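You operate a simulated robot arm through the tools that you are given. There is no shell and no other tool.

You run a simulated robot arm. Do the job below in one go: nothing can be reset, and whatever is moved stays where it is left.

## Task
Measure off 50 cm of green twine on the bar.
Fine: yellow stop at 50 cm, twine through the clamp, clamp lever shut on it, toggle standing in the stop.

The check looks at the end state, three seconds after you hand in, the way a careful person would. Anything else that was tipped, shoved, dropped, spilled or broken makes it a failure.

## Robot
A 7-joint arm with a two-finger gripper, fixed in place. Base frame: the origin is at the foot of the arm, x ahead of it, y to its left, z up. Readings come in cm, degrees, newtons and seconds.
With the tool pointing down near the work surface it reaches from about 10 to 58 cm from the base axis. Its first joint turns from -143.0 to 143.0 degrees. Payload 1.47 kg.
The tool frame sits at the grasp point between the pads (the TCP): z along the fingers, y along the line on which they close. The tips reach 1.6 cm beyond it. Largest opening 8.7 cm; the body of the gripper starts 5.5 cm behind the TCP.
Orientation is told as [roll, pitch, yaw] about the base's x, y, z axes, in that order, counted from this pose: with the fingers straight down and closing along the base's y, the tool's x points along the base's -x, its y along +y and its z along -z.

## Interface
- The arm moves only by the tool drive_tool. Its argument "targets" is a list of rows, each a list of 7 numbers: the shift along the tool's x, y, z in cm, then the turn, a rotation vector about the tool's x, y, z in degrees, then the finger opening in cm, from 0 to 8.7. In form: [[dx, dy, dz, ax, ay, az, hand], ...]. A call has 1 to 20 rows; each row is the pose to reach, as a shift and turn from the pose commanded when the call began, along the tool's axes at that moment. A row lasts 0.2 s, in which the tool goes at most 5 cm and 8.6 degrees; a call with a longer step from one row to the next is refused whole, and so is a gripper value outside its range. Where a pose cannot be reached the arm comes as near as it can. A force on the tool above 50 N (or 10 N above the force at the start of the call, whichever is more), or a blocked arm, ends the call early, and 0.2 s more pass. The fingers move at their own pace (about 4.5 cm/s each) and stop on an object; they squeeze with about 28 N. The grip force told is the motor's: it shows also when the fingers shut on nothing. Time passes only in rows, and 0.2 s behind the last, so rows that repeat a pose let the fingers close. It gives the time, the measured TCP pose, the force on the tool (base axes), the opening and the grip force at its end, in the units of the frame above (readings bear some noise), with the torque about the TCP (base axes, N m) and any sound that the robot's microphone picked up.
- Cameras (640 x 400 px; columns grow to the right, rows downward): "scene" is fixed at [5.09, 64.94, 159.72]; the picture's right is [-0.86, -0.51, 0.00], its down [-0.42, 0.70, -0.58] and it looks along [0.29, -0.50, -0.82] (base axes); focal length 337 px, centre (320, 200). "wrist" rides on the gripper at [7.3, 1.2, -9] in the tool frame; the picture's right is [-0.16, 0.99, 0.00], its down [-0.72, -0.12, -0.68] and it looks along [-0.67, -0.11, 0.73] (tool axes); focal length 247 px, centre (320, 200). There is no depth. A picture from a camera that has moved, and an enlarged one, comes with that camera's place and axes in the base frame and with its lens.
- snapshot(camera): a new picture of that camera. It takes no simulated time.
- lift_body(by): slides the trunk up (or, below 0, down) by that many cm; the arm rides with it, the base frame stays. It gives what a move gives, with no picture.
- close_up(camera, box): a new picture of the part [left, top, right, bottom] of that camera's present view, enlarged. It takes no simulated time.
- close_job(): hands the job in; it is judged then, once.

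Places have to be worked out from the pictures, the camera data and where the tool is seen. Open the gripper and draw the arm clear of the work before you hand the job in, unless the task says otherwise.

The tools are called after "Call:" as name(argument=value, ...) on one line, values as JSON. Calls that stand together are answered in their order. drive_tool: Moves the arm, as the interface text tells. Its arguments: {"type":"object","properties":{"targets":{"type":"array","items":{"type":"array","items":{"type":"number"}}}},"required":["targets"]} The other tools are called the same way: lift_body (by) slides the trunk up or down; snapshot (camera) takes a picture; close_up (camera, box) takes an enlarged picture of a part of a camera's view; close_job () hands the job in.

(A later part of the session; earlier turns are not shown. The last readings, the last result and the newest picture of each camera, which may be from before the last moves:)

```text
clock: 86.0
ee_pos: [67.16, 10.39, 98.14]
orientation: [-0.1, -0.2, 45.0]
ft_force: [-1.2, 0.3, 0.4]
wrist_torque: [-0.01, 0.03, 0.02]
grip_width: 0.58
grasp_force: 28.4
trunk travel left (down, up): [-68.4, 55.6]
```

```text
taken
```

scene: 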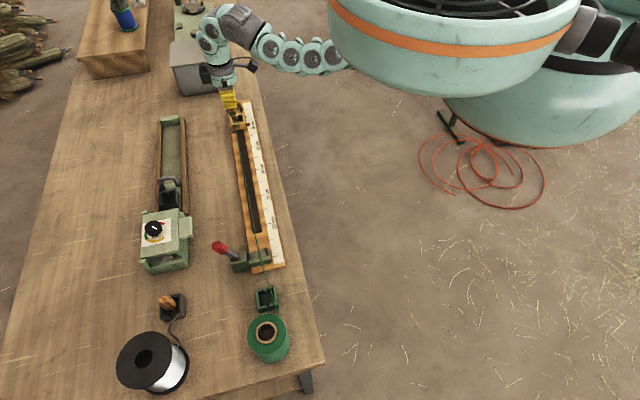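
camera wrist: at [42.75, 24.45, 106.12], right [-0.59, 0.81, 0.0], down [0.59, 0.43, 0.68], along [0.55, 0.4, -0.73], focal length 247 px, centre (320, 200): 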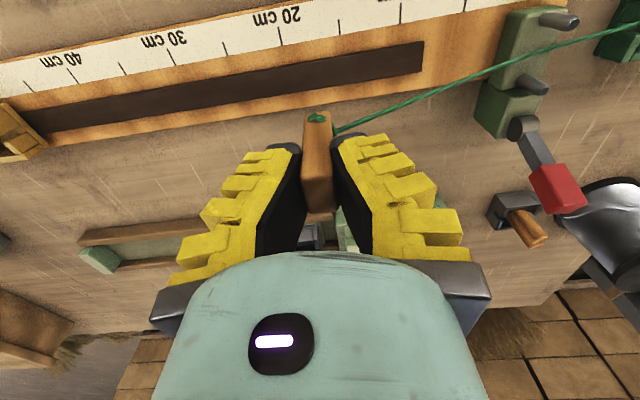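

The twine runs along the bar. I bring the toggle above the pocket at z≈98 and check the alignment.

Call:
drive_tool(targets=[[0, -1, 0, 0, 0, 0, 0], [0.1, -2, 0, 0, 0, 0, 0], [0.1, -3, 0, 0, 0, 0, 0], [0.1, -4, 0, 0, 0, 0, 0], [0.1, -5, 0, 0, 0, 0, 0], [0.1, -6, 0, 0, 0, 0, 0], [0.1, -6.9, 0, 0, 0, 0, 0], [0.1, -6.9, 0, 0, 0, 0, 0]])

Call:
snapshot(camera="wrist")

Call:
close_up(camera="wrist", box=[230, 0, 410, 150])

Call:
close_up(camera="scene", box=[200, 80, 300, 145])

```text
clock: 87.8
ee_pos: [71.9, 5.38, 98.09]
orientation: [-0.1, -0.2, 45.1]
ft_force: [-0.3, 0.0, -1.2]
wrist_torque: [0.03, 0.01, 0.02]
grip_width: 0.59
grasp_force: 28.7
trunk travel left (down, up): [-68.4, 55.6]
```

```text
taken
camera wrist: at [65.73, 1.14, 107.04], right [-0.59, 0.81, 0.0], down [0.59, 0.43, 0.68], along [0.55, 0.4, -0.73], focal length 247 px, centre (320, 200)
```

wrist: 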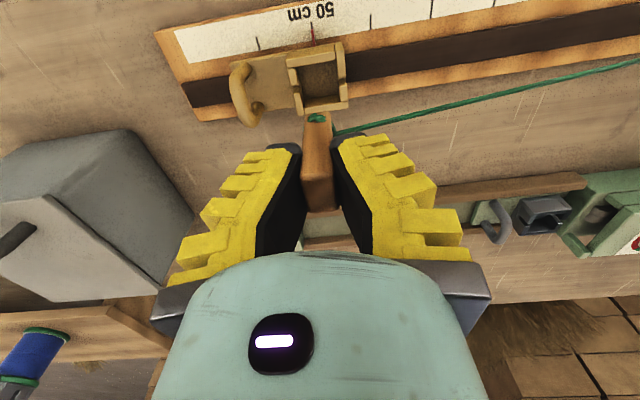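

```text
2.67 times, centred on (320, 75) of wrist
camera zoom: at [65.73, 1.14, 107.04], right [-0.59, 0.81, 0.0], down [0.59, 0.43, 0.68], along [0.55, 0.4, -0.73], focal length 659 px, centre (320, 533)
```

zoom: 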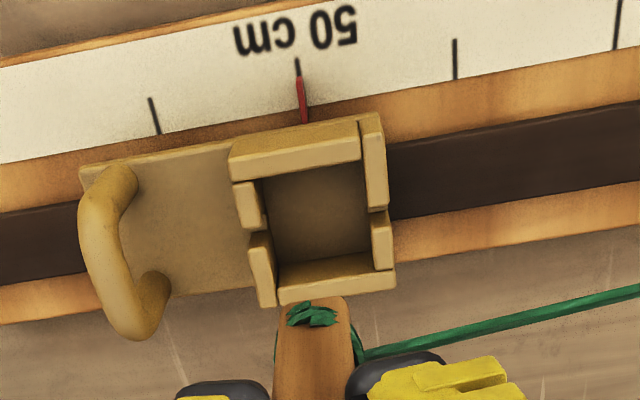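

```text
6.15 times, centred on (250, 112) of scene
camera zoom: at [5.09, 64.94, 159.72], right [-0.86, -0.51, 0.0], down [-0.42, 0.7, -0.58], along [0.29, -0.5, -0.82], focal length 2072 px, centre (751, 738)
```

zoom: 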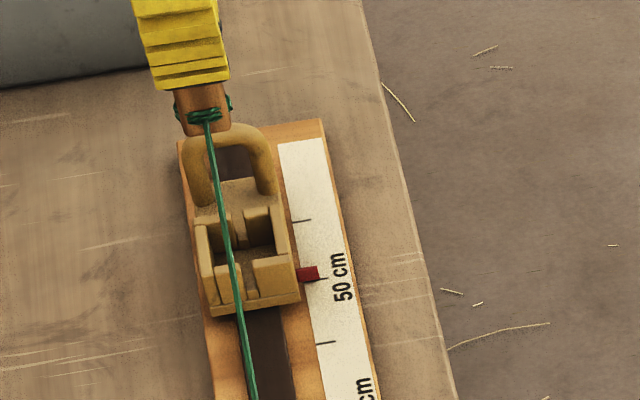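

The toggle hangs right above the pocket, within about 0.2 cm in both directions, and the pocket's slot (p≈3.4) lines up with the twine. I lower 6 cm with the trunk and look again.

Call:
lift_body(by=-5.5)

Call:
close_up(camera="wrist", box=[230, 40, 410, 190])

Call:
close_up(camera="scene", box=[200, 80, 300, 145])

```text
clock: 88.7
ee_pos: [71.85, 5.37, 92.66]
orientation: [-0.1, -0.1, 45.0]
ft_force: [0.5, 0.8, -0.6]
wrist_torque: [-0.01, 0.04, 0.01]
grip_width: 0.6
grasp_force: 28.1
trunk travel left (down, up): [-62.9, 61.1]
```

```text
2.67 times, centred on (320, 115) of wrist
camera zoom: at [65.74, 1.11, 101.56], right [-0.59, 0.81, 0.0], down [0.59, 0.43, 0.68], along [0.55, 0.4, -0.73], focal length 659 px, centre (320, 427)
```

zoom: 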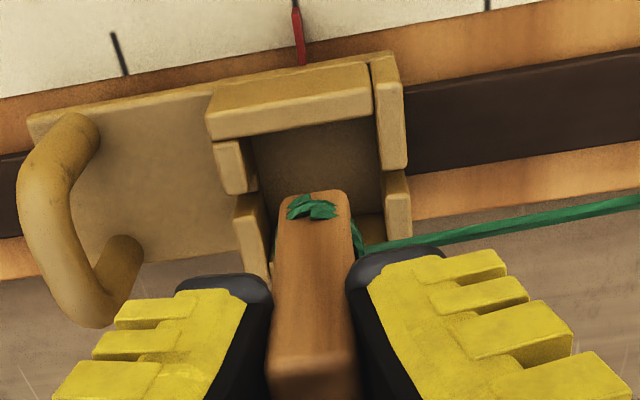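

```text
6.15 times, centred on (250, 112) of scene
camera zoom: at [5.09, 64.94, 159.72], right [-0.86, -0.51, 0.0], down [-0.42, 0.7, -0.58], along [0.29, -0.5, -0.82], focal length 2072 px, centre (751, 738)
```

zoom: 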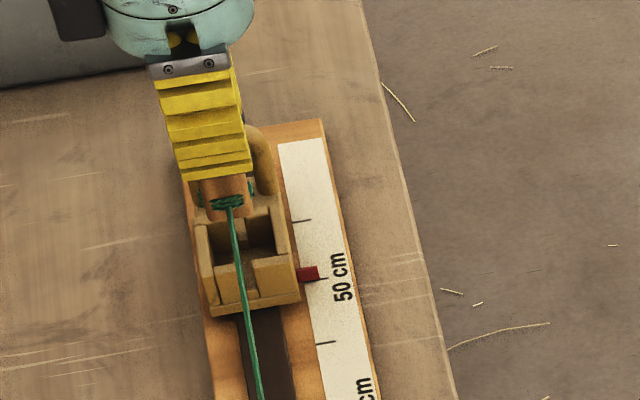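

Alignment still looks good, the twine heading for the slot. I lower 2.3 cm more.

Call:
lift_body(by=-2.3)

Call:
close_up(camera="wrist", box=[230, 40, 410, 190])

Call:
close_up(camera="scene", box=[210, 90, 280, 140])

```text
clock: 89.4
ee_pos: [71.78, 5.4, 90.27]
orientation: [-0.1, -0.2, 45.0]
ft_force: [-0.1, -0.4, 0.1]
wrist_torque: [0.0, 0.03, 0.02]
grip_width: 0.59
grasp_force: 27.9
trunk travel left (down, up): [-60.6, 63.4]
```

```text
2.67 times, centred on (320, 115) of wrist
camera zoom: at [65.74, 1.11, 99.26], right [-0.59, 0.81, 0.0], down [0.59, 0.43, 0.68], along [0.55, 0.4, -0.73], focal length 659 px, centre (320, 427)
```

zoom: 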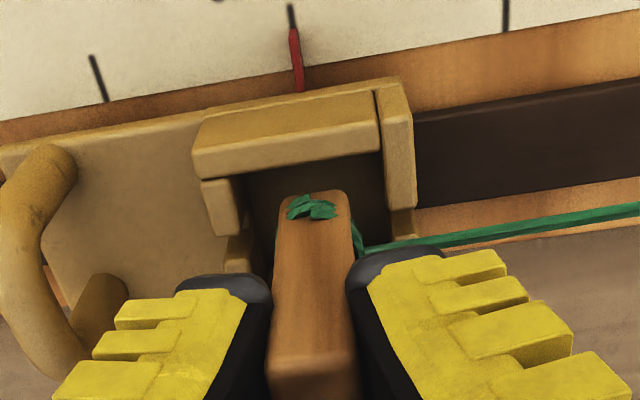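

```text
8.00 times, centred on (245, 115) of scene
camera zoom: at [5.09, 64.94, 159.72], right [-0.86, -0.51, 0.0], down [-0.42, 0.7, -0.58], along [0.29, -0.5, -0.82], focal length 2694 px, centre (920, 880)
```

zoom: 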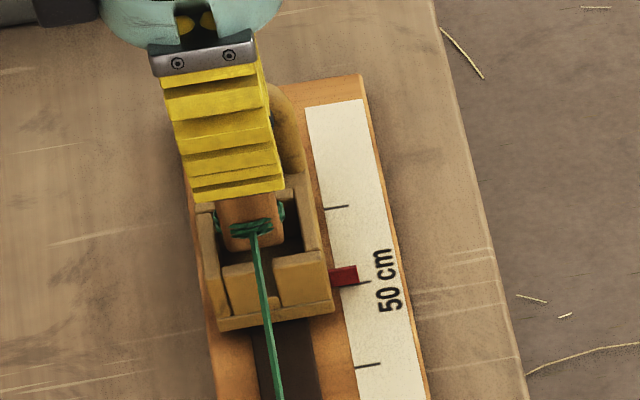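

Toggle bottom is entering the pocket with the twine in line with the slot. I lower in small steps watching the force.

Call:
lift_body(by=-0.8)

Call:
lift_body(by=-0.5)

Call:
close_up(camera="scene", box=[210, 90, 280, 140])

Call:
close_up(camera="wrist", box=[230, 40, 410, 190])

```text
clock: 90.0
ee_pos: [71.77, 5.41, 89.52]
orientation: [0.0, -0.2, 45.1]
ft_force: [0.1, 0.4, 0.1]
wrist_torque: [0.01, 0.0, -0.02]
grip_width: 0.63
grasp_force: 28.3
trunk travel left (down, up): [-59.8, 64.2]
```

```text
clock: 90.5
ee_pos: [71.83, 5.37, 88.94]
orientation: [-0.1, -0.3, 44.9]
ft_force: [0.5, 0.2, -0.1]
wrist_torque: [-0.02, -0.03, 0.01]
grip_width: 0.62
grasp_force: 27.8
trunk travel left (down, up): [-59.3, 64.7]
```

```text
8.00 times, centred on (245, 115) of scene
camera zoom: at [5.09, 64.94, 159.72], right [-0.86, -0.51, 0.0], down [-0.42, 0.7, -0.58], along [0.29, -0.5, -0.82], focal length 2694 px, centre (920, 880)
```

zoom: 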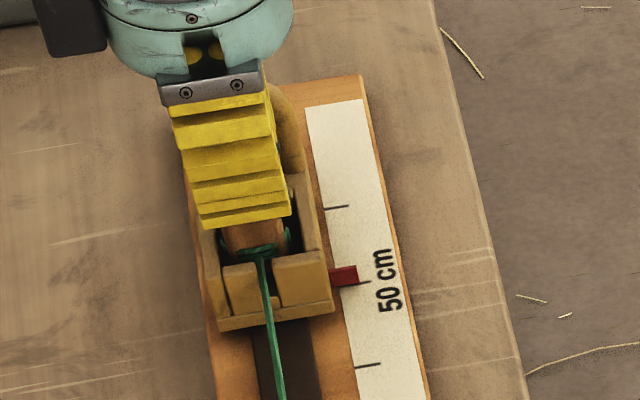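

```text
2.67 times, centred on (320, 115) of wrist
camera zoom: at [65.73, 1.11, 97.95], right [-0.59, 0.81, 0.0], down [0.59, 0.43, 0.68], along [0.55, 0.4, -0.73], focal length 659 px, centre (320, 427)
```

zoom: 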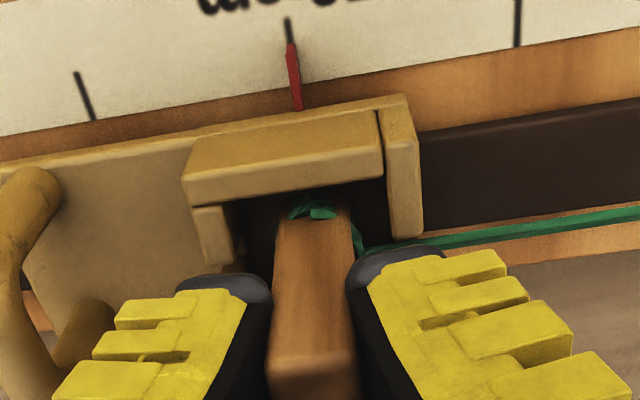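

Still no contact; the toggle is inside the walls. I continue by 0.4 cm steps.

Call:
lift_body(by=-0.4)

Call:
lift_body(by=-0.3)

```text
clock: 91.0
ee_pos: [71.83, 5.41, 88.57]
orientation: [-0.1, -0.2, 45.0]
ft_force: [-0.4, 0.5, -0.5]
wrist_torque: [0.01, 0.0, 0.01]
grip_width: 0.58
grasp_force: 28.4
trunk travel left (down, up): [-58.9, 65.1]
```

```text
clock: 91.6
ee_pos: [71.87, 5.31, 88.41]
orientation: [-0.1, -0.2, 45.0]
ft_force: [-2.4, -1.3, 6.7]
wrist_torque: [-0.08, 0.1, 0.01]
grip_width: 0.83
grasp_force: 27.9
trunk travel left (down, up): [-58.6, 65.4]
```

Contact: 6.7 N upward at z≈88.4, consistent with the toggle's foot on the pocket floor. I verify by picture before releasing.

Call:
close_up(camera="scene", box=[210, 90, 280, 140])

Call:
close_up(camera="wrist", box=[230, 40, 410, 220])

```text
8.00 times, centred on (245, 115) of scene
camera zoom: at [5.09, 64.94, 159.72], right [-0.86, -0.51, 0.0], down [-0.42, 0.7, -0.58], along [0.29, -0.5, -0.82], focal length 2694 px, centre (920, 880)
```

zoom: 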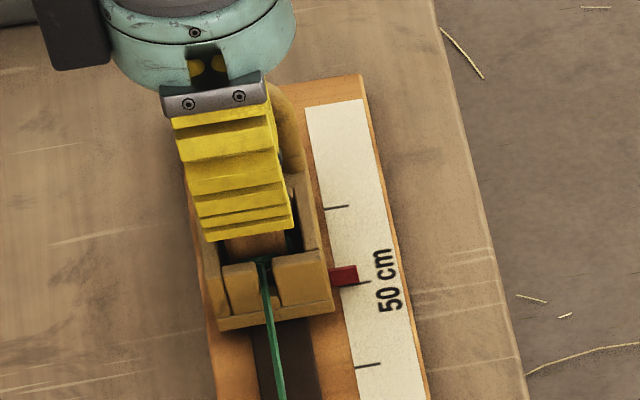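

```text
2.22 times, centred on (320, 130) of wrist
camera zoom: at [65.78, 1.08, 97.32], right [-0.59, 0.81, 0.0], down [0.59, 0.43, 0.68], along [0.55, 0.4, -0.73], focal length 549 px, centre (320, 356)
```

zoom: 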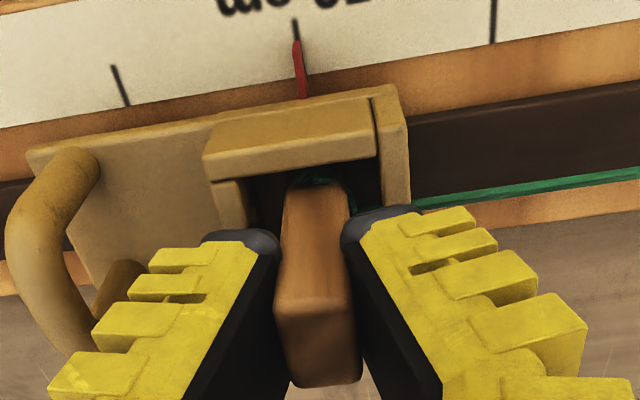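

The toggle's foot is down in the pocket and the twine lies in the slot. I open the fingers moderately, then rise.

Call:
drive_tool(targets=[[0, 0, 0, 0, 0, 0, 1], [0, 0, 0, 0, 0, 0, 1.6], [0, 0, 0, 0, 0, 0, 2.2], [0, 0, 0, 0, 0, 0, 3], [0, 0, 0, 0, 0, 0, 4], [0, 0, 0, 0, 0, 0, 4], [0, 0, 0, 0, 0, 0, 4]])

Call:
close_up(camera="wrist", box=[230, 40, 410, 220])

Call:
close_up(camera="scene", box=[210, 90, 280, 140])

```text
clock: 93.2
ee_pos: [71.77, 5.45, 88.25]
orientation: [-0.1, -0.1, 45.0]
ft_force: [0.1, -0.2, 0.3]
wrist_torque: [0.02, 0.0, 0.02]
grip_width: 4.56
grasp_force: 4.1
trunk travel left (down, up): [-58.6, 65.4]
```

```text
2.22 times, centred on (320, 130) of wrist
camera zoom: at [65.71, 1.11, 97.24], right [-0.59, 0.81, 0.0], down [0.59, 0.43, 0.68], along [0.55, 0.4, -0.73], focal length 549 px, centre (320, 356)
```

zoom: 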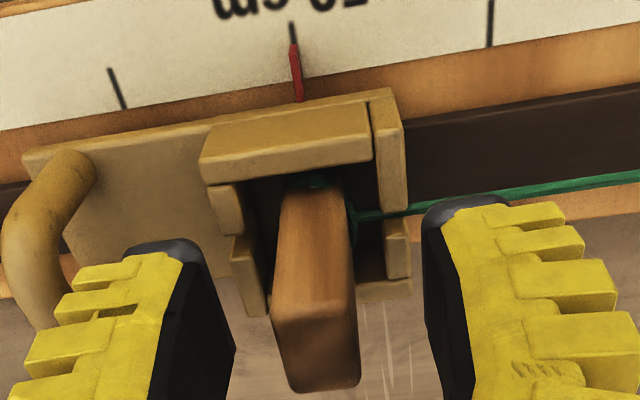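

```text
8.00 times, centred on (245, 115) of scene
camera zoom: at [5.09, 64.94, 159.72], right [-0.86, -0.51, 0.0], down [-0.42, 0.7, -0.58], along [0.29, -0.5, -0.82], focal length 2694 px, centre (920, 880)
```

zoom: 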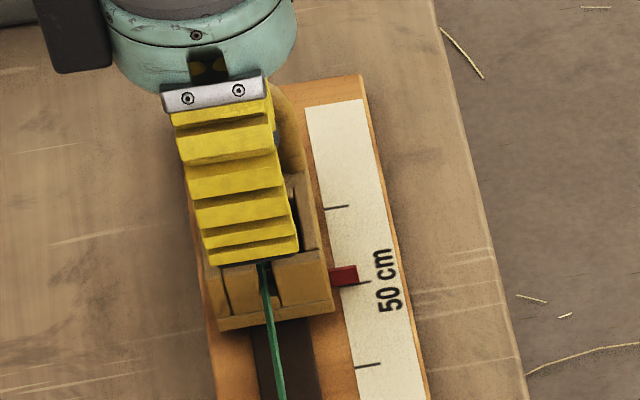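

The toggle stands on its own in the pocket. I rise straight up with the trunk, clear of it.

Call:
lift_body(by=4)

Call:
lift_body(by=6)

Call:
snapshot(camera="wrist")

Call:
close_up(camera="scene", box=[200, 80, 300, 145])

Call:
close_up(camera="scene", box=[200, 220, 320, 295])

```text
clock: 94.0
ee_pos: [71.85, 5.46, 92.21]
orientation: [0.0, -0.1, 44.9]
ft_force: [-0.3, -0.7, 0.0]
wrist_torque: [-0.01, 0.02, 0.01]
grip_width: 4.61
grasp_force: 4.4
trunk travel left (down, up): [-62.6, 61.4]
```

```text
clock: 95.0
ee_pos: [71.65, 5.32, 98.15]
orientation: [0.0, -0.2, 45.0]
ft_force: [0.1, -0.3, -0.5]
wrist_torque: [-0.03, -0.03, -0.01]
grip_width: 4.58
grasp_force: 4.3
trunk travel left (down, up): [-68.6, 55.4]
```

```text
taken
camera wrist: at [65.69, 1.11, 107.21], right [-0.59, 0.81, 0.0], down [0.59, 0.43, 0.68], along [0.55, 0.4, -0.73], focal length 247 px, centre (320, 200)
```

wrist: 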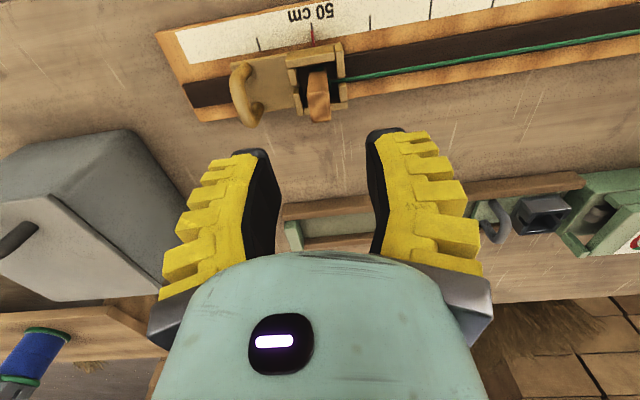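

```text
6.15 times, centred on (250, 112) of scene
camera zoom: at [5.09, 64.94, 159.72], right [-0.86, -0.51, 0.0], down [-0.42, 0.7, -0.58], along [0.29, -0.5, -0.82], focal length 2072 px, centre (751, 738)
```

zoom: 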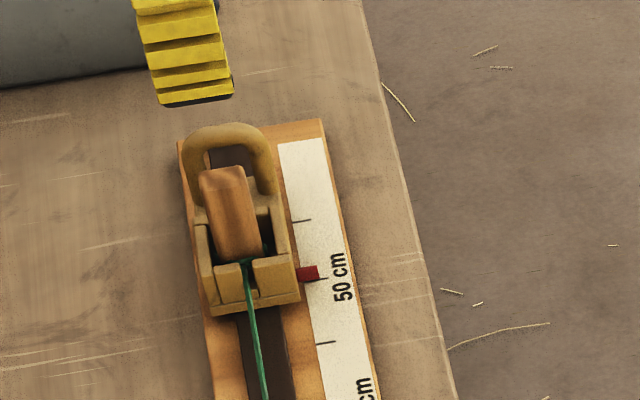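

```text
5.33 times, centred on (260, 258) of scene
camera zoom: at [5.09, 64.94, 159.72], right [-0.86, -0.51, 0.0], down [-0.42, 0.7, -0.58], along [0.29, -0.5, -0.82], focal length 1796 px, centre (640, -107)
```

zoom: 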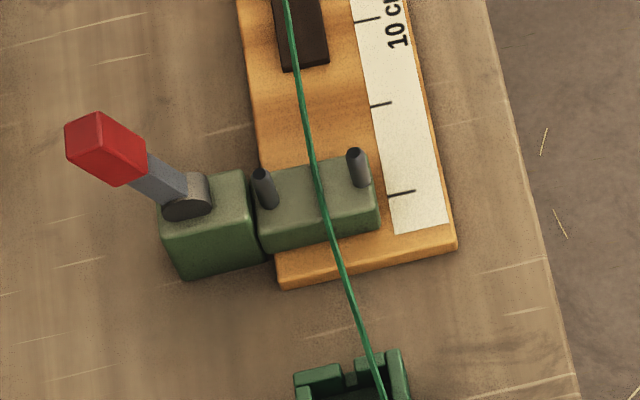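

Toggle upright, pointer on 50, twine between the pins. Now the lever: I move over its red grip (about (42, 46.3), top z≈93) at z≈99, keeping outside the bar line and well above everything.

Call:
drive_tool(targets=[[-0.5, 2.5, 0, 0, 0, 0, 5], [-1.2, 6, 0, 0, 0, 0, 5], [-1.9, 9.8, 0, 0, 0, 0, 5], [-2.6, 13.6, 0, 0, 0, 0, 5], [-3.3, 17.4, 0, 0, 0, 0, 5], [-4, 21.2, 0, 0, 0, 0, 5], [-4.7, 24.9, 0, 0, 0, 0, 5], [-5.2, 28.6, 0, 0, 0, 0, 5], [-5.7, 32.3, 0, 0, 0, 0, 5], [-6.2, 36, 0, 0, 0, 0, 5], [-6.7, 39.7, 0, 0, 0, 0, 5], [-7.2, 43.4, 0, 0, 0, 0, 5], [-7.6, 46.8, 0, 0, 0, 0, 5], [-8, 50, 0, 0, 0, 0, 5], [-8, 50, 0, 0, 0, 0, 5]])

Call:
snapshot(camera="wrist")

Call:
snapshot(camera="scene")

```text
clock: 98.2
ee_pos: [41.95, 46.34, 98.37]
orientation: [0.0, -0.3, 44.9]
ft_force: [0.2, 0.2, -0.6]
wrist_torque: [0.01, -0.01, -0.06]
grip_width: 5.5
grasp_force: 3.6
trunk travel left (down, up): [-68.6, 55.4]
```

```text
taken
camera wrist: at [35.95, 42.06, 107.35], right [-0.59, 0.81, 0.0], down [0.59, 0.43, 0.68], along [0.55, 0.4, -0.73], focal length 247 px, centre (320, 200)
```

wrist: 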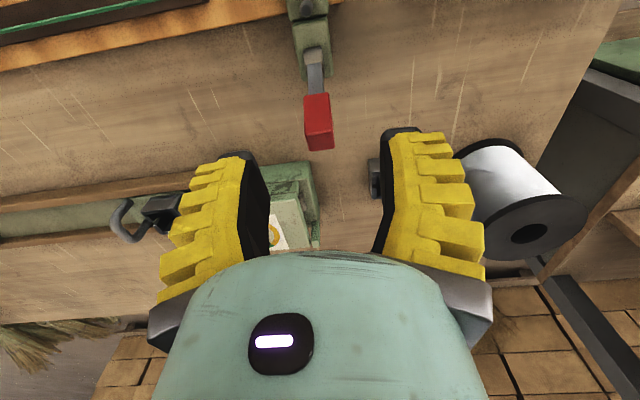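

```text
taken
```

scene: 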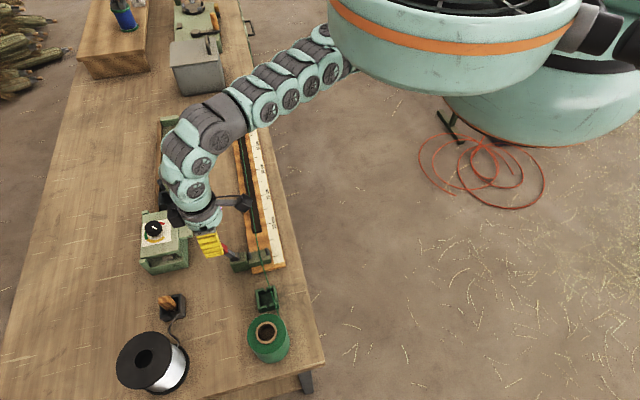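

The red grip is centred on the tool axis. I lower with the trunk so that the pads flank it at z≈91.4.

Call:
lift_body(by=-4)

Call:
lift_body(by=-2.7)

Call:
snapshot(camera="wrist")

Call:
close_up(camera="scene", box=[170, 200, 290, 290])

```text
clock: 99.0
ee_pos: [42.14, 46.35, 94.35]
orientation: [0.0, -0.2, 44.9]
ft_force: [-0.3, -0.3, 0.3]
wrist_torque: [0.0, 0.04, 0.01]
grip_width: 5.54
grasp_force: 4.0
trunk travel left (down, up): [-64.6, 59.4]
```

```text
clock: 99.8
ee_pos: [42.19, 46.35, 91.53]
orientation: [0.0, -0.1, 45.0]
ft_force: [0.6, 0.6, -0.3]
wrist_torque: [-0.01, -0.04, 0.03]
grip_width: 5.54
grasp_force: 3.7
trunk travel left (down, up): [-61.9, 62.1]
```

```text
taken
camera wrist: at [36.03, 42.01, 100.64], right [-0.59, 0.81, 0.0], down [0.59, 0.43, 0.68], along [0.55, 0.4, -0.73], focal length 247 px, centre (320, 200)
```

wrist: 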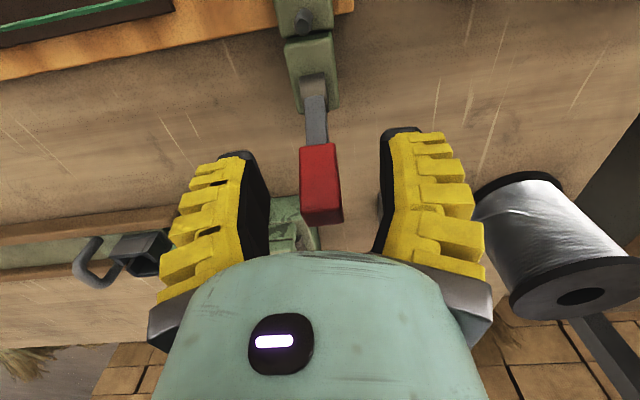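

```text
4.44 times, centred on (230, 245) of scene
camera zoom: at [5.09, 64.94, 159.72], right [-0.86, -0.51, 0.0], down [-0.42, 0.7, -0.58], along [0.29, -0.5, -0.82], focal length 1496 px, centre (720, 0)
```

zoom: 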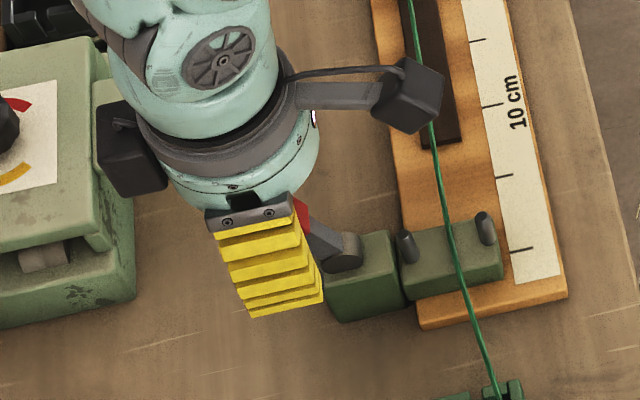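

The grip sits between the pads. I close gently on it.

Call:
drive_tool(targets=[[0, 0, 0, 0, 0, 0, 4], [0, 0, 0, 0, 0, 0, 3], [0, 0, 0, 0, 0, 0, 2], [0, 0, 0, 0, 0, 0, 1], [0, 0, 0, 0, 0, 0, 0], [0, 0, 0, 0, 0, 0, 0], [0, 0, 0, 0, 0, 0, 0]])

Call:
snapshot(camera="wrist")

```text
clock: 101.3
ee_pos: [42.05, 46.27, 91.75]
orientation: [-0.1, -0.2, 45.1]
ft_force: [-4.0, -6.4, 14.6]
wrist_torque: [-0.4, 0.43, -0.02]
grip_width: 1.36
grasp_force: 30.2
trunk travel left (down, up): [-61.9, 62.1]
```

```text
taken
camera wrist: at [36.0, 42.01, 100.7], right [-0.59, 0.81, 0.0], down [0.59, 0.43, 0.68], along [0.55, 0.4, -0.73], focal length 247 px, centre (320, 200)
```

wrist: 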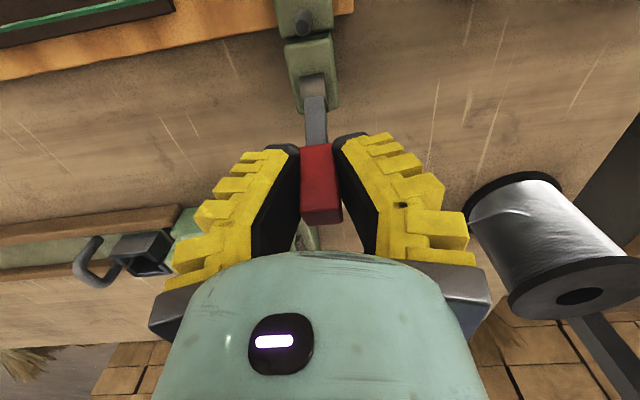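

Gripped. I first test the inward direction: 1.1 cm along the pivot arc toward the bar, watching the force.

Call:
drive_tool(targets=[[0.3, 0, -0.1, 0, 0, 0, 0], [0.6, 0, -0.2, 0, 0, 0, 0], [0.9, 0, -0.25, 0, 0, 0, 0], [1.15, 0, -0.3, 0, 0, 0, 0], [1.15, 0, -0.3, 0, 0, 0, 0]])

Call:
snapshot(camera="wrist")

Call:
close_up(camera="scene", box=[170, 200, 290, 290])

```text
clock: 102.5
ee_pos: [41.45, 45.74, 92.11]
orientation: [-0.1, -0.2, 45.0]
ft_force: [6.1, 8.5, 2.1]
wrist_torque: [0.39, -0.38, 0.05]
grip_width: 0.67
grasp_force: 30.1
trunk travel left (down, up): [-61.9, 62.1]
```

```text
taken
camera wrist: at [35.4, 41.42, 101.01], right [-0.59, 0.81, 0.0], down [0.59, 0.43, 0.68], along [0.55, 0.4, -0.73], focal length 247 px, centre (320, 200)
```

wrist: 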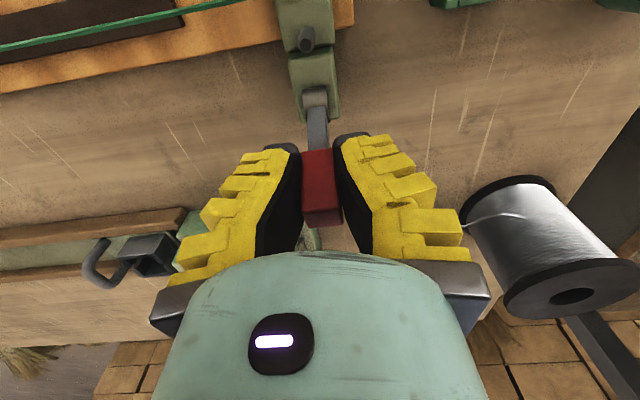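

```text
4.44 times, centred on (230, 245) of scene
camera zoom: at [5.09, 64.94, 159.72], right [-0.86, -0.51, 0.0], down [-0.42, 0.7, -0.58], along [0.29, -0.5, -0.82], focal length 1496 px, centre (720, 0)
```

zoom: 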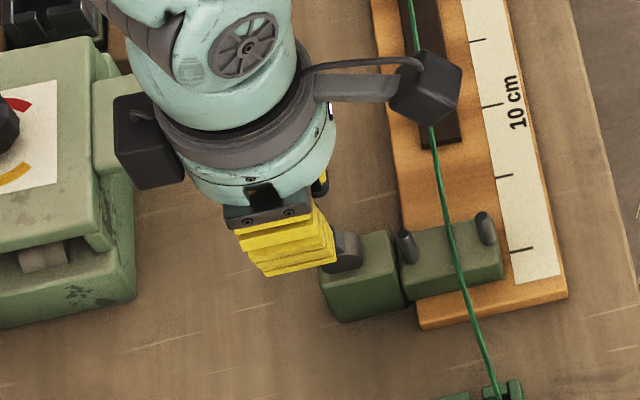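

The lever moved inward with about 10 N of resistance. I go on a bit further to see whether this is friction or a stop.

Call:
drive_tool(targets=[[0.3, 0, -0.05, 0, 0, 0, 0], [0.6, 0, -0.08, 0, 0, 0, 0], [0.9, 0, -0.1, 0, 0, 0, 0], [1.2, 0, -0.1, 0, 0, 0, 0], [1.2, 0, -0.1, 0, 0, 0, 0]])

Call:
snapshot(camera="wrist")

Call:
close_up(camera="scene", box=[170, 200, 290, 290])

```text
clock: 103.8
ee_pos: [40.64, 44.89, 92.22]
orientation: [0.0, -0.4, 45.0]
ft_force: [8.4, 8.3, 0.9]
wrist_torque: [0.51, -0.48, 0.05]
grip_width: 0.69
grasp_force: 30.2
trunk travel left (down, up): [-61.9, 62.1]
```

```text
taken
camera wrist: at [34.55, 40.57, 101.18], right [-0.59, 0.81, 0.0], down [0.59, 0.43, 0.68], along [0.55, 0.4, -0.73], focal length 247 px, centre (320, 200)
```

wrist: 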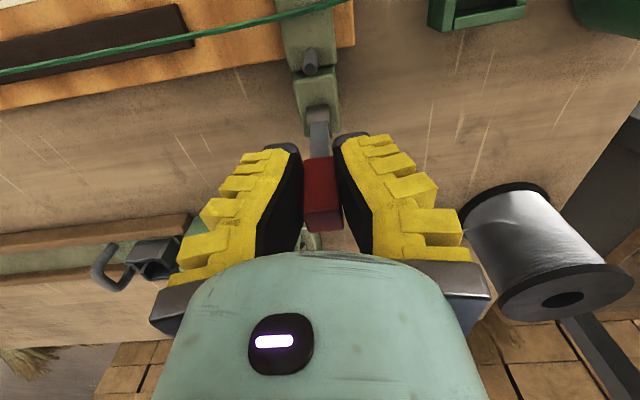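

```text
4.44 times, centred on (230, 245) of scene
camera zoom: at [5.09, 64.94, 159.72], right [-0.86, -0.51, 0.0], down [-0.42, 0.7, -0.58], along [0.29, -0.5, -0.82], focal length 1496 px, centre (720, 0)
```

zoom: 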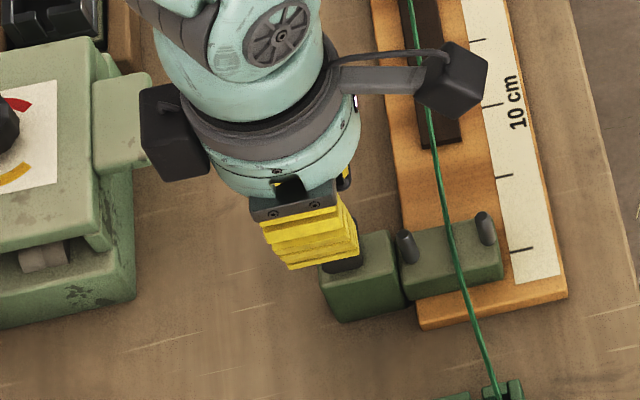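

The resistance stays near 11 N, so it is hinge friction and the lever turns inward, over the pad. I follow the arc about the pivot onward to roughly 40° past vertical.

Call:
drive_tool(targets=[[0.4, 0, 0, 0, 0, 0, 0], [0.8, 0, 0, 0, 0, 0, 0], [1.2, 0, 0.05, 0, 0, 0, 0], [1.56, 0, 0.1, 0, 0, 0, 0], [2, 0, 0.22, 0, 0, 0, 0], [2.4, 0, 0.33, 0, 0, 0, 0], [2.8, 0, 0.45, 0, 0, 0, 0], [3.2, 0, 0.63, 0, 0, 0, 0], [3.6, 0, 0.82, 0, 0, 0, 0], [4, 0, 1.05, 0, 0, 0, 0], [4.4, 0, 1.32, 0, 0, 0, 0], [4.8, 0, 1.6, 0, 0, 0, 0], [4.8, 0, 1.6, 0, 0, 0, 0]])

Call:
snapshot(camera="wrist")

Call:
close_up(camera="scene", box=[170, 200, 290, 290])

```text
clock: 106.5
ee_pos: [37.07, 41.32, 90.38]
orientation: [-0.1, -0.2, 45.1]
ft_force: [-0.2, 1.1, -0.6]
wrist_torque: [-0.03, -0.03, -0.03]
grip_width: 0.01
grasp_force: 28.3
trunk travel left (down, up): [-61.9, 62.1]
```

```text
taken
camera wrist: at [30.94, 36.97, 99.43], right [-0.59, 0.81, 0.0], down [0.59, 0.43, 0.68], along [0.55, 0.4, -0.73], focal length 247 px, centre (320, 200)
```

wrist: 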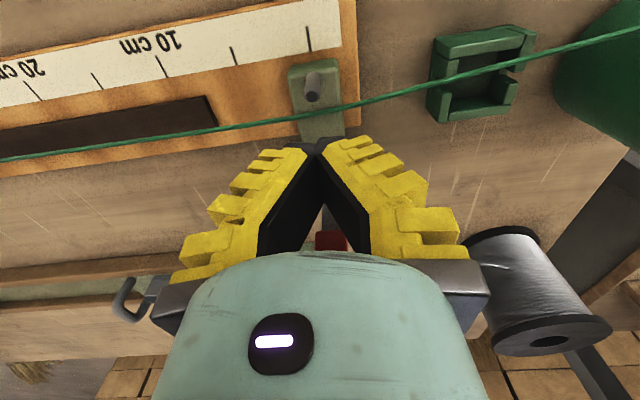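

```text
4.44 times, centred on (230, 245) of scene
camera zoom: at [5.09, 64.94, 159.72], right [-0.86, -0.51, 0.0], down [-0.42, 0.7, -0.58], along [0.29, -0.5, -0.82], focal length 1496 px, centre (720, 0)
```

zoom: 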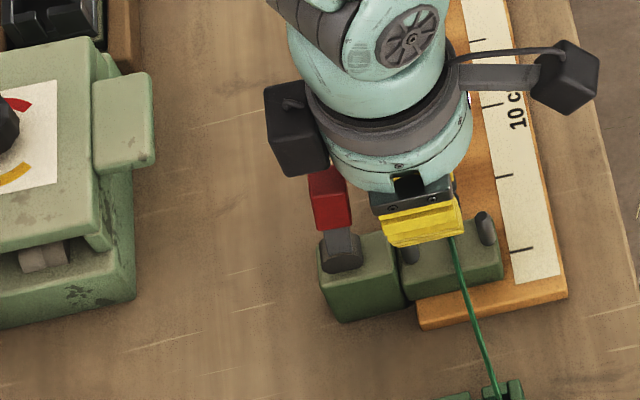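

The grip slipped off, leaving the lever just past vertical. I rise, pass over it, and come down on its outer side with shut fingers, to push it over from outside.

Call:
drive_tool(targets=[[0, 0, -3, 0, 0, 0, 0], [0, 0, -6, 0, 0, 0, 0], [0, 0, -9, 0, 0, 0, 0], [-2, 0, -9.5, 0, 0, 0, 0], [-4, 0, -9.5, 0, 0, 0, 0], [-6, 0, -9.5, 0, 0, 0, 0], [-8, 0, -9.5, 0, 0, 0, 0], [-8, 0, -9.5, 0, 0, 0, 0]])

Call:
snapshot(camera="wrist")

Call:
close_up(camera="scene", box=[170, 200, 290, 290])

```text
clock: 108.3
ee_pos: [42.64, 47.04, 99.98]
orientation: [0.1, -0.1, 45.1]
ft_force: [0.0, -0.7, 0.1]
wrist_torque: [0.05, 0.01, -0.03]
grip_width: 0.0
grasp_force: 28.5
out of reach, approached as far as the arm can: row 2, 3
trunk travel left (down, up): [-61.9, 62.1]
```

```text
taken
camera wrist: at [36.51, 42.64, 109.05], right [-0.59, 0.81, 0.0], down [0.59, 0.43, 0.68], along [0.55, 0.4, -0.73], focal length 247 px, centre (320, 200)
```

wrist: 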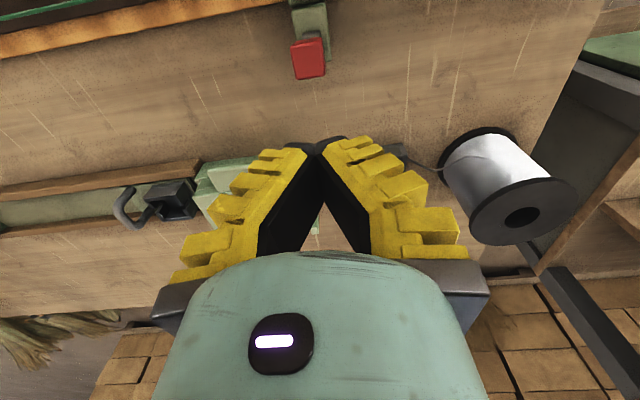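

```text
4.44 times, centred on (230, 245) of scene
camera zoom: at [5.09, 64.94, 159.72], right [-0.86, -0.51, 0.0], down [-0.42, 0.7, -0.58], along [0.29, -0.5, -0.82], focal length 1496 px, centre (720, 0)
```

zoom: 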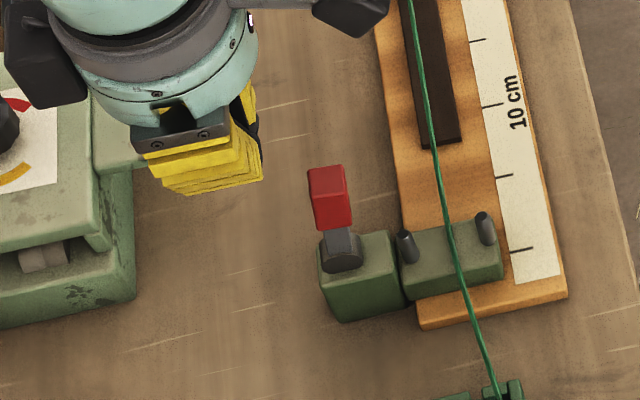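

The lever stands just past vertical toward the bar. I lower with the trunk to z≈93 on its outer side.

Call:
lift_body(by=-6.9)

Call:
close_up(camera="scene", box=[170, 200, 290, 290])

Call:
snapshot(camera="wrist")

```text
clock: 109.4
ee_pos: [42.66, 46.99, 93.17]
orientation: [-0.1, -0.2, 45.0]
ft_force: [0.1, 0.6, 0.4]
wrist_torque: [0.01, 0.0, -0.01]
grip_width: 0.0
grasp_force: 27.6
trunk travel left (down, up): [-55.0, 69.0]
```

```text
4.44 times, centred on (230, 245) of scene
camera zoom: at [5.09, 64.94, 159.72], right [-0.86, -0.51, 0.0], down [-0.42, 0.7, -0.58], along [0.29, -0.5, -0.82], focal length 1496 px, centre (720, 0)
```

zoom: 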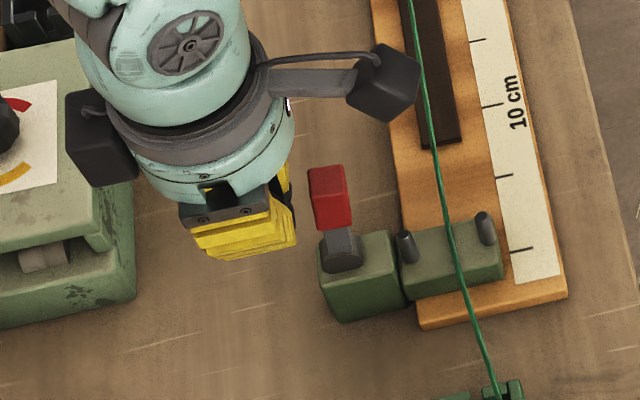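

```text
taken
camera wrist: at [36.56, 42.64, 102.17], right [-0.59, 0.81, 0.0], down [0.59, 0.43, 0.68], along [0.55, 0.4, -0.73], focal length 247 px, centre (320, 200)
```

wrist: 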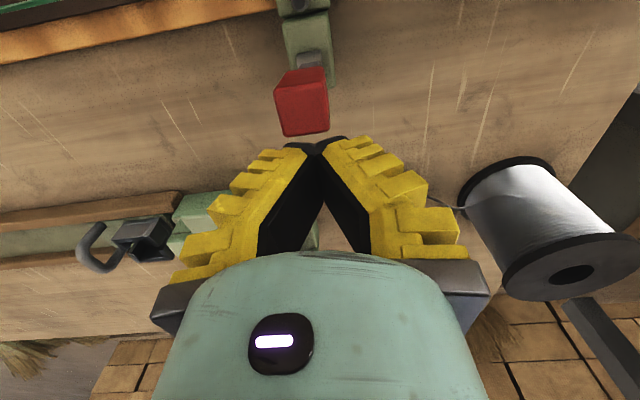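

The fingers stand just outside the lever. I push inward following the arc, to about 50° past vertical.

Call:
drive_tool(targets=[[0.5, -0.2, 0.05, 0, 0, 0, 0], [1, -0.2, 0.1, 0, 0, 0, 0], [1.4, -0.2, 0.15, 0, 0, 0, 0], [1.8, -0.2, 0.2, 0, 0, 0, 0], [2.2, -0.2, 0.28, 0, 0, 0, 0], [2.6, -0.2, 0.36, 0, 0, 0, 0], [3, -0.2, 0.45, 0, 0, 0, 0], [3.4, -0.2, 0.55, 0, 0, 0, 0], [3.8, -0.2, 0.66, 0, 0, 0, 0], [4.2, -0.2, 0.85, 0, 0, 0, 0], [4.6, -0.2, 1.08, 0, 0, 0, 0], [5, -0.2, 1.32, 0, 0, 0, 0], [5.35, -0.2, 1.55, 0, 0, 0, 0], [5.67, -0.2, 1.77, 0, 0, 0, 0], [5.67, -0.2, 1.77, 0, 0, 0, 0]])

Call:
close_up(camera="scene", box=[170, 200, 290, 290])

Call:
snapshot(camera="wrist")

```text
clock: 112.7
ee_pos: [39.77, 43.87, 92.26]
orientation: [0.3, -2.2, 44.6]
ft_force: [12.9, 17.6, 24.3]
wrist_torque: [-0.15, 0.08, -0.05]
grip_width: 0.59
grasp_force: 28.0
trunk travel left (down, up): [-55.0, 69.0]
stopped in row 15: the force on the tool passed its limit at 51 N (the readings are from after the stop); the commanded pose is now the measured one
```

```text
4.44 times, centred on (230, 245) of scene
camera zoom: at [5.09, 64.94, 159.72], right [-0.86, -0.51, 0.0], down [-0.42, 0.7, -0.58], along [0.29, -0.5, -0.82], focal length 1496 px, centre (720, 0)
```

zoom: 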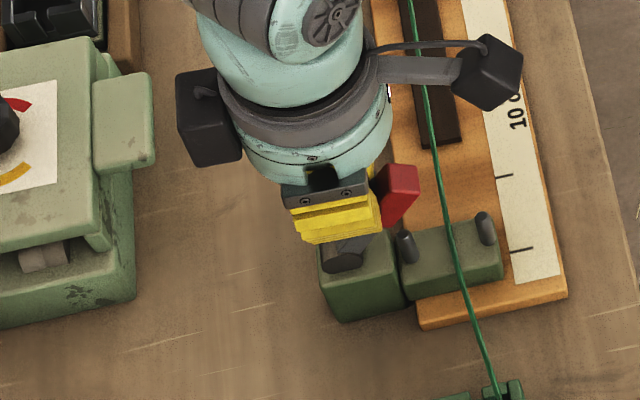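

```text
taken
camera wrist: at [33.5, 39.34, 101.04], right [-0.58, 0.81, 0.01], down [0.58, 0.4, 0.71], along [0.57, 0.42, -0.71], focal length 247 px, centre (320, 200)
```

wrist: 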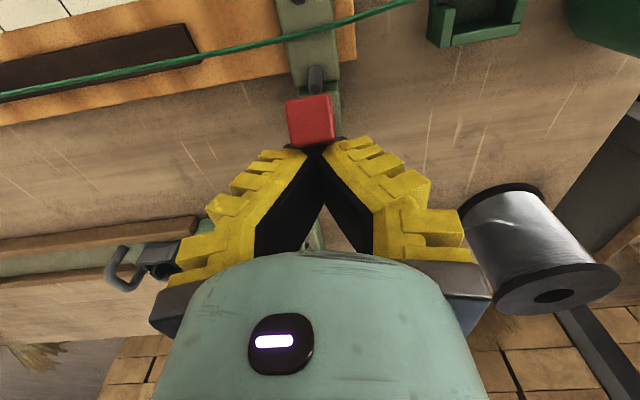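

The push stopped at 51 N with the lever about 34° past vertical. I back off 1.5 cm to see whether the lever stays, and look at it closely.

Call:
drive_tool(targets=[[-0.5, 0, -0.3, 0, 0, 0, 0], [-1.2, 0, -0.6, 0, 0, 0, 0], [-2, 0, -1, 0, 0, 0, 0], [-2, 0, -1, 0, 0, 0, 0]])

Call:
close_up(camera="scene", box=[215, 215, 295, 275])

Call:
close_up(camera="wrist", box=[250, 0, 400, 150])

```text
clock: 113.7
ee_pos: [40.46, 44.31, 92.56]
orientation: [0.0, -0.6, 44.9]
ft_force: [-0.1, -0.3, 0.6]
wrist_torque: [0.01, -0.02, 0.0]
grip_width: 0.0
grasp_force: 27.4
trunk travel left (down, up): [-55.0, 69.0]
```

```text
6.67 times, centred on (255, 245) of scene
camera zoom: at [5.09, 64.94, 159.72], right [-0.86, -0.51, 0.0], down [-0.42, 0.7, -0.58], along [0.29, -0.5, -0.82], focal length 2245 px, centre (753, -100)
```

zoom: 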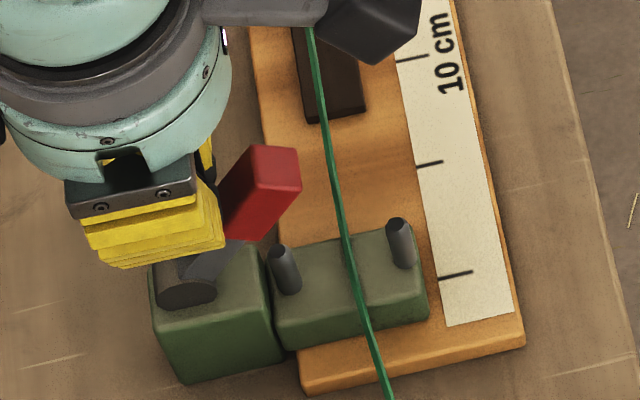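

```text
2.67 times, centred on (325, 75) of wrist
camera zoom: at [34.2, 40.0, 101.51], right [-0.59, 0.81, 0.0], down [0.59, 0.42, 0.69], along [0.56, 0.4, -0.72], focal length 659 px, centre (307, 533)
```

zoom: 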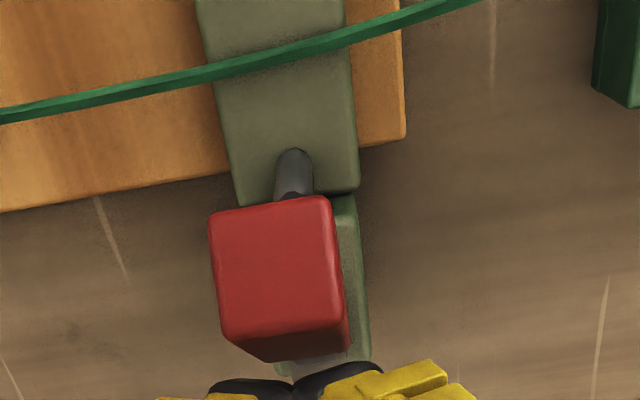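

The lever holds its place by friction, about 32° past vertical, with nothing visibly in its way. I push again with better leverage near the end of the grip, at right angles to the lever.

Call:
drive_tool(targets=[[0, 0, -1, 0, 0, 0, 0], [0.6, 0, -1.64, 0, 0, 0, 0], [0.85, 0, -1.47, 0, 0, 0, 0], [1.1, 0, -1.3, 0, 0, 0, 0], [1.35, 0, -1.13, 0, 0, 0, 0], [1.6, 0, -0.96, 0, 0, 0, 0], [1.85, 0, -0.8, 0, 0, 0, 0], [2.1, 0, -0.63, 0, 0, 0, 0], [2.1, 0, -0.63, 0, 0, 0, 0]])

Call:
close_up(camera="scene", box=[215, 215, 295, 275])

```text
clock: 115.7
ee_pos: [39.29, 43.33, 93.47]
orientation: [-0.1, -1.4, 44.5]
ft_force: [8.9, 10.1, 12.4]
wrist_torque: [-0.05, 0.0, -0.04]
grip_width: 0.63
grasp_force: 28.6
trunk travel left (down, up): [-55.0, 69.0]
```

```text
6.67 times, centred on (255, 245) of scene
camera zoom: at [5.09, 64.94, 159.72], right [-0.86, -0.51, 0.0], down [-0.42, 0.7, -0.58], along [0.29, -0.5, -0.82], focal length 2245 px, centre (753, -100)
```

zoom: 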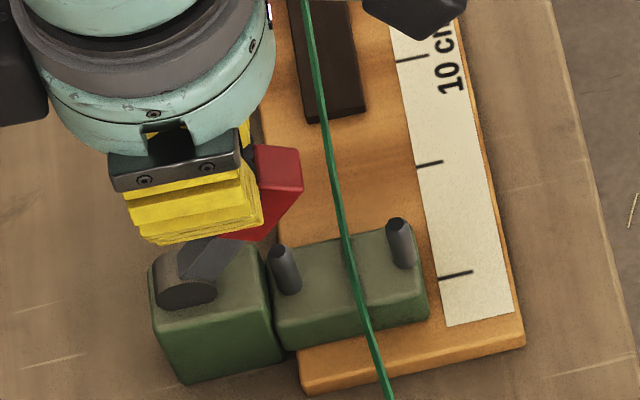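

About 18 N and hardly any motion yet. I press on in small steps along the same normal.

Call:
drive_tool(targets=[[0.25, 0, 0.17, 0, 0, 0, 0], [0.5, 0, 0.34, 0, 0, 0, 0], [0.75, 0, 0.5, 0, 0, 0, 0], [1, 0, 0.67, 0, 0, 0, 0], [1.25, 0, 0.84, 0, 0, 0, 0], [1.5, 0, 1, 0, 0, 0, 0]])

Call:
close_up(camera="scene", box=[215, 215, 295, 275])

Call:
close_up(camera="wrist", box=[250, 0, 400, 150])

```text
clock: 116.8
ee_pos: [39.22, 43.22, 93.42]
orientation: [0.4, -3.2, 44.1]
ft_force: [13.5, 21.1, 20.9]
wrist_torque: [-0.05, 0.02, -0.07]
grip_width: 0.59
grasp_force: 28.2
trunk travel left (down, up): [-55.0, 69.0]
stopped in row 5: the force on the tool passed its limit at 52 N (the readings are from after the stop); the commanded pose is now the measured one
```

```text
6.67 times, centred on (255, 245) of scene
camera zoom: at [5.09, 64.94, 159.72], right [-0.86, -0.51, 0.0], down [-0.42, 0.7, -0.58], along [0.29, -0.5, -0.82], focal length 2245 px, centre (753, -100)
```

zoom: 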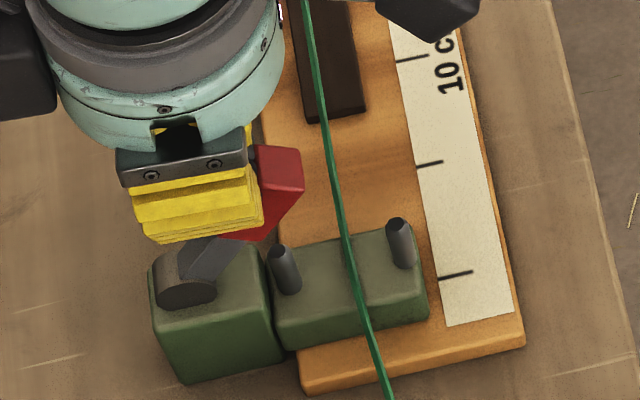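

```text
2.67 times, centred on (325, 75) of wrist
camera zoom: at [32.88, 38.65, 102.04], right [-0.57, 0.82, 0.02], down [0.58, 0.39, 0.72], along [0.58, 0.42, -0.7], focal length 659 px, centre (307, 533)
```

zoom: 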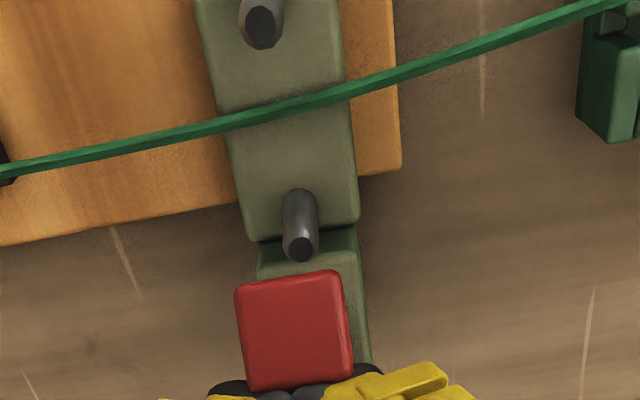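

It is firmly stopped at about 33° inward even at 52 N, so this is one end of the lever's travel. I back off and compare the clamp with the earlier close-up before deciding which end is "shut".

Call:
drive_tool(targets=[[-1, 0, -0.7, 0, 0, 0, 0], [-2, 0, -2, 0, 0, 0, 0], [-3, 0, -5, 0, 0, 0, 0], [-3, 0, -7, 0, 0, 0, 0], [-3, -2, -7, 0, 0, 0, 0], [-3, -5, -7, 0, 0, 0, 0], [-3, -8, -7, 0, 0, 0, 0]])

Call:
close_up(camera="scene", box=[200, 220, 320, 295])

Call:
snapshot(camera="wrist")

Call:
snapshot(camera="scene")

```text
clock: 118.4
ee_pos: [45.91, 38.37, 99.75]
orientation: [0.0, -1.8, 44.5]
ft_force: [-0.4, 0.1, -0.3]
wrist_torque: [-0.01, -0.03, 0.02]
grip_width: 0.01
grasp_force: 28.2
trunk travel left (down, up): [-55.0, 69.0]
```

```text
5.33 times, centred on (260, 258) of scene
camera zoom: at [5.09, 64.94, 159.72], right [-0.86, -0.51, 0.0], down [-0.42, 0.7, -0.58], along [0.29, -0.5, -0.82], focal length 1796 px, centre (640, -107)
```

zoom: 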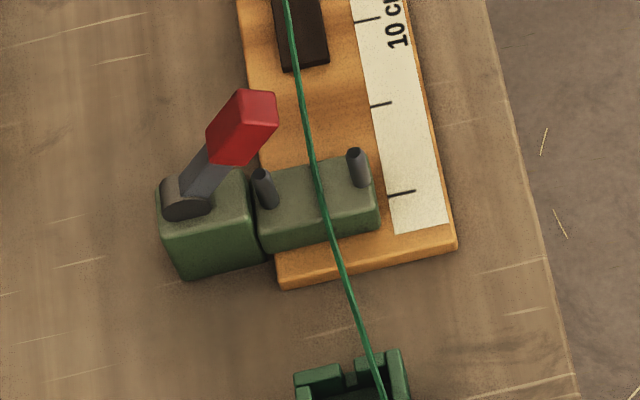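

```text
taken
camera wrist: at [39.67, 33.93, 108.53], right [-0.58, 0.82, 0.01], down [0.58, 0.41, 0.7], along [0.57, 0.41, -0.71], focal length 247 px, centre (320, 200)
```

wrist: 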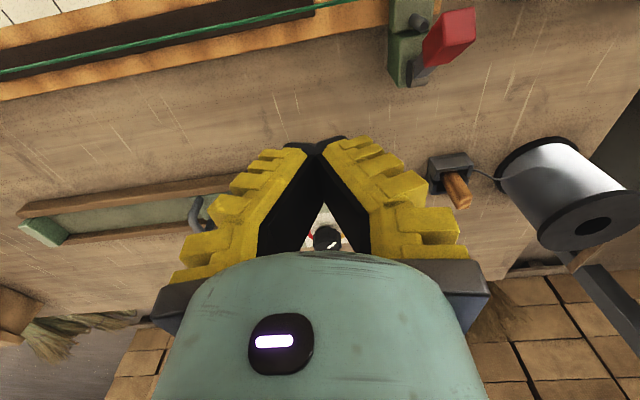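

```text
taken
```

scene: 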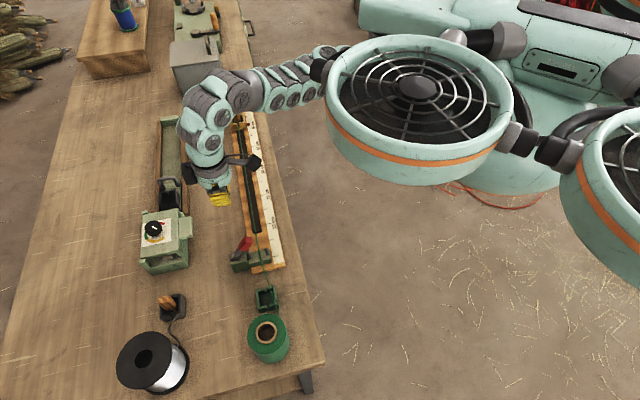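

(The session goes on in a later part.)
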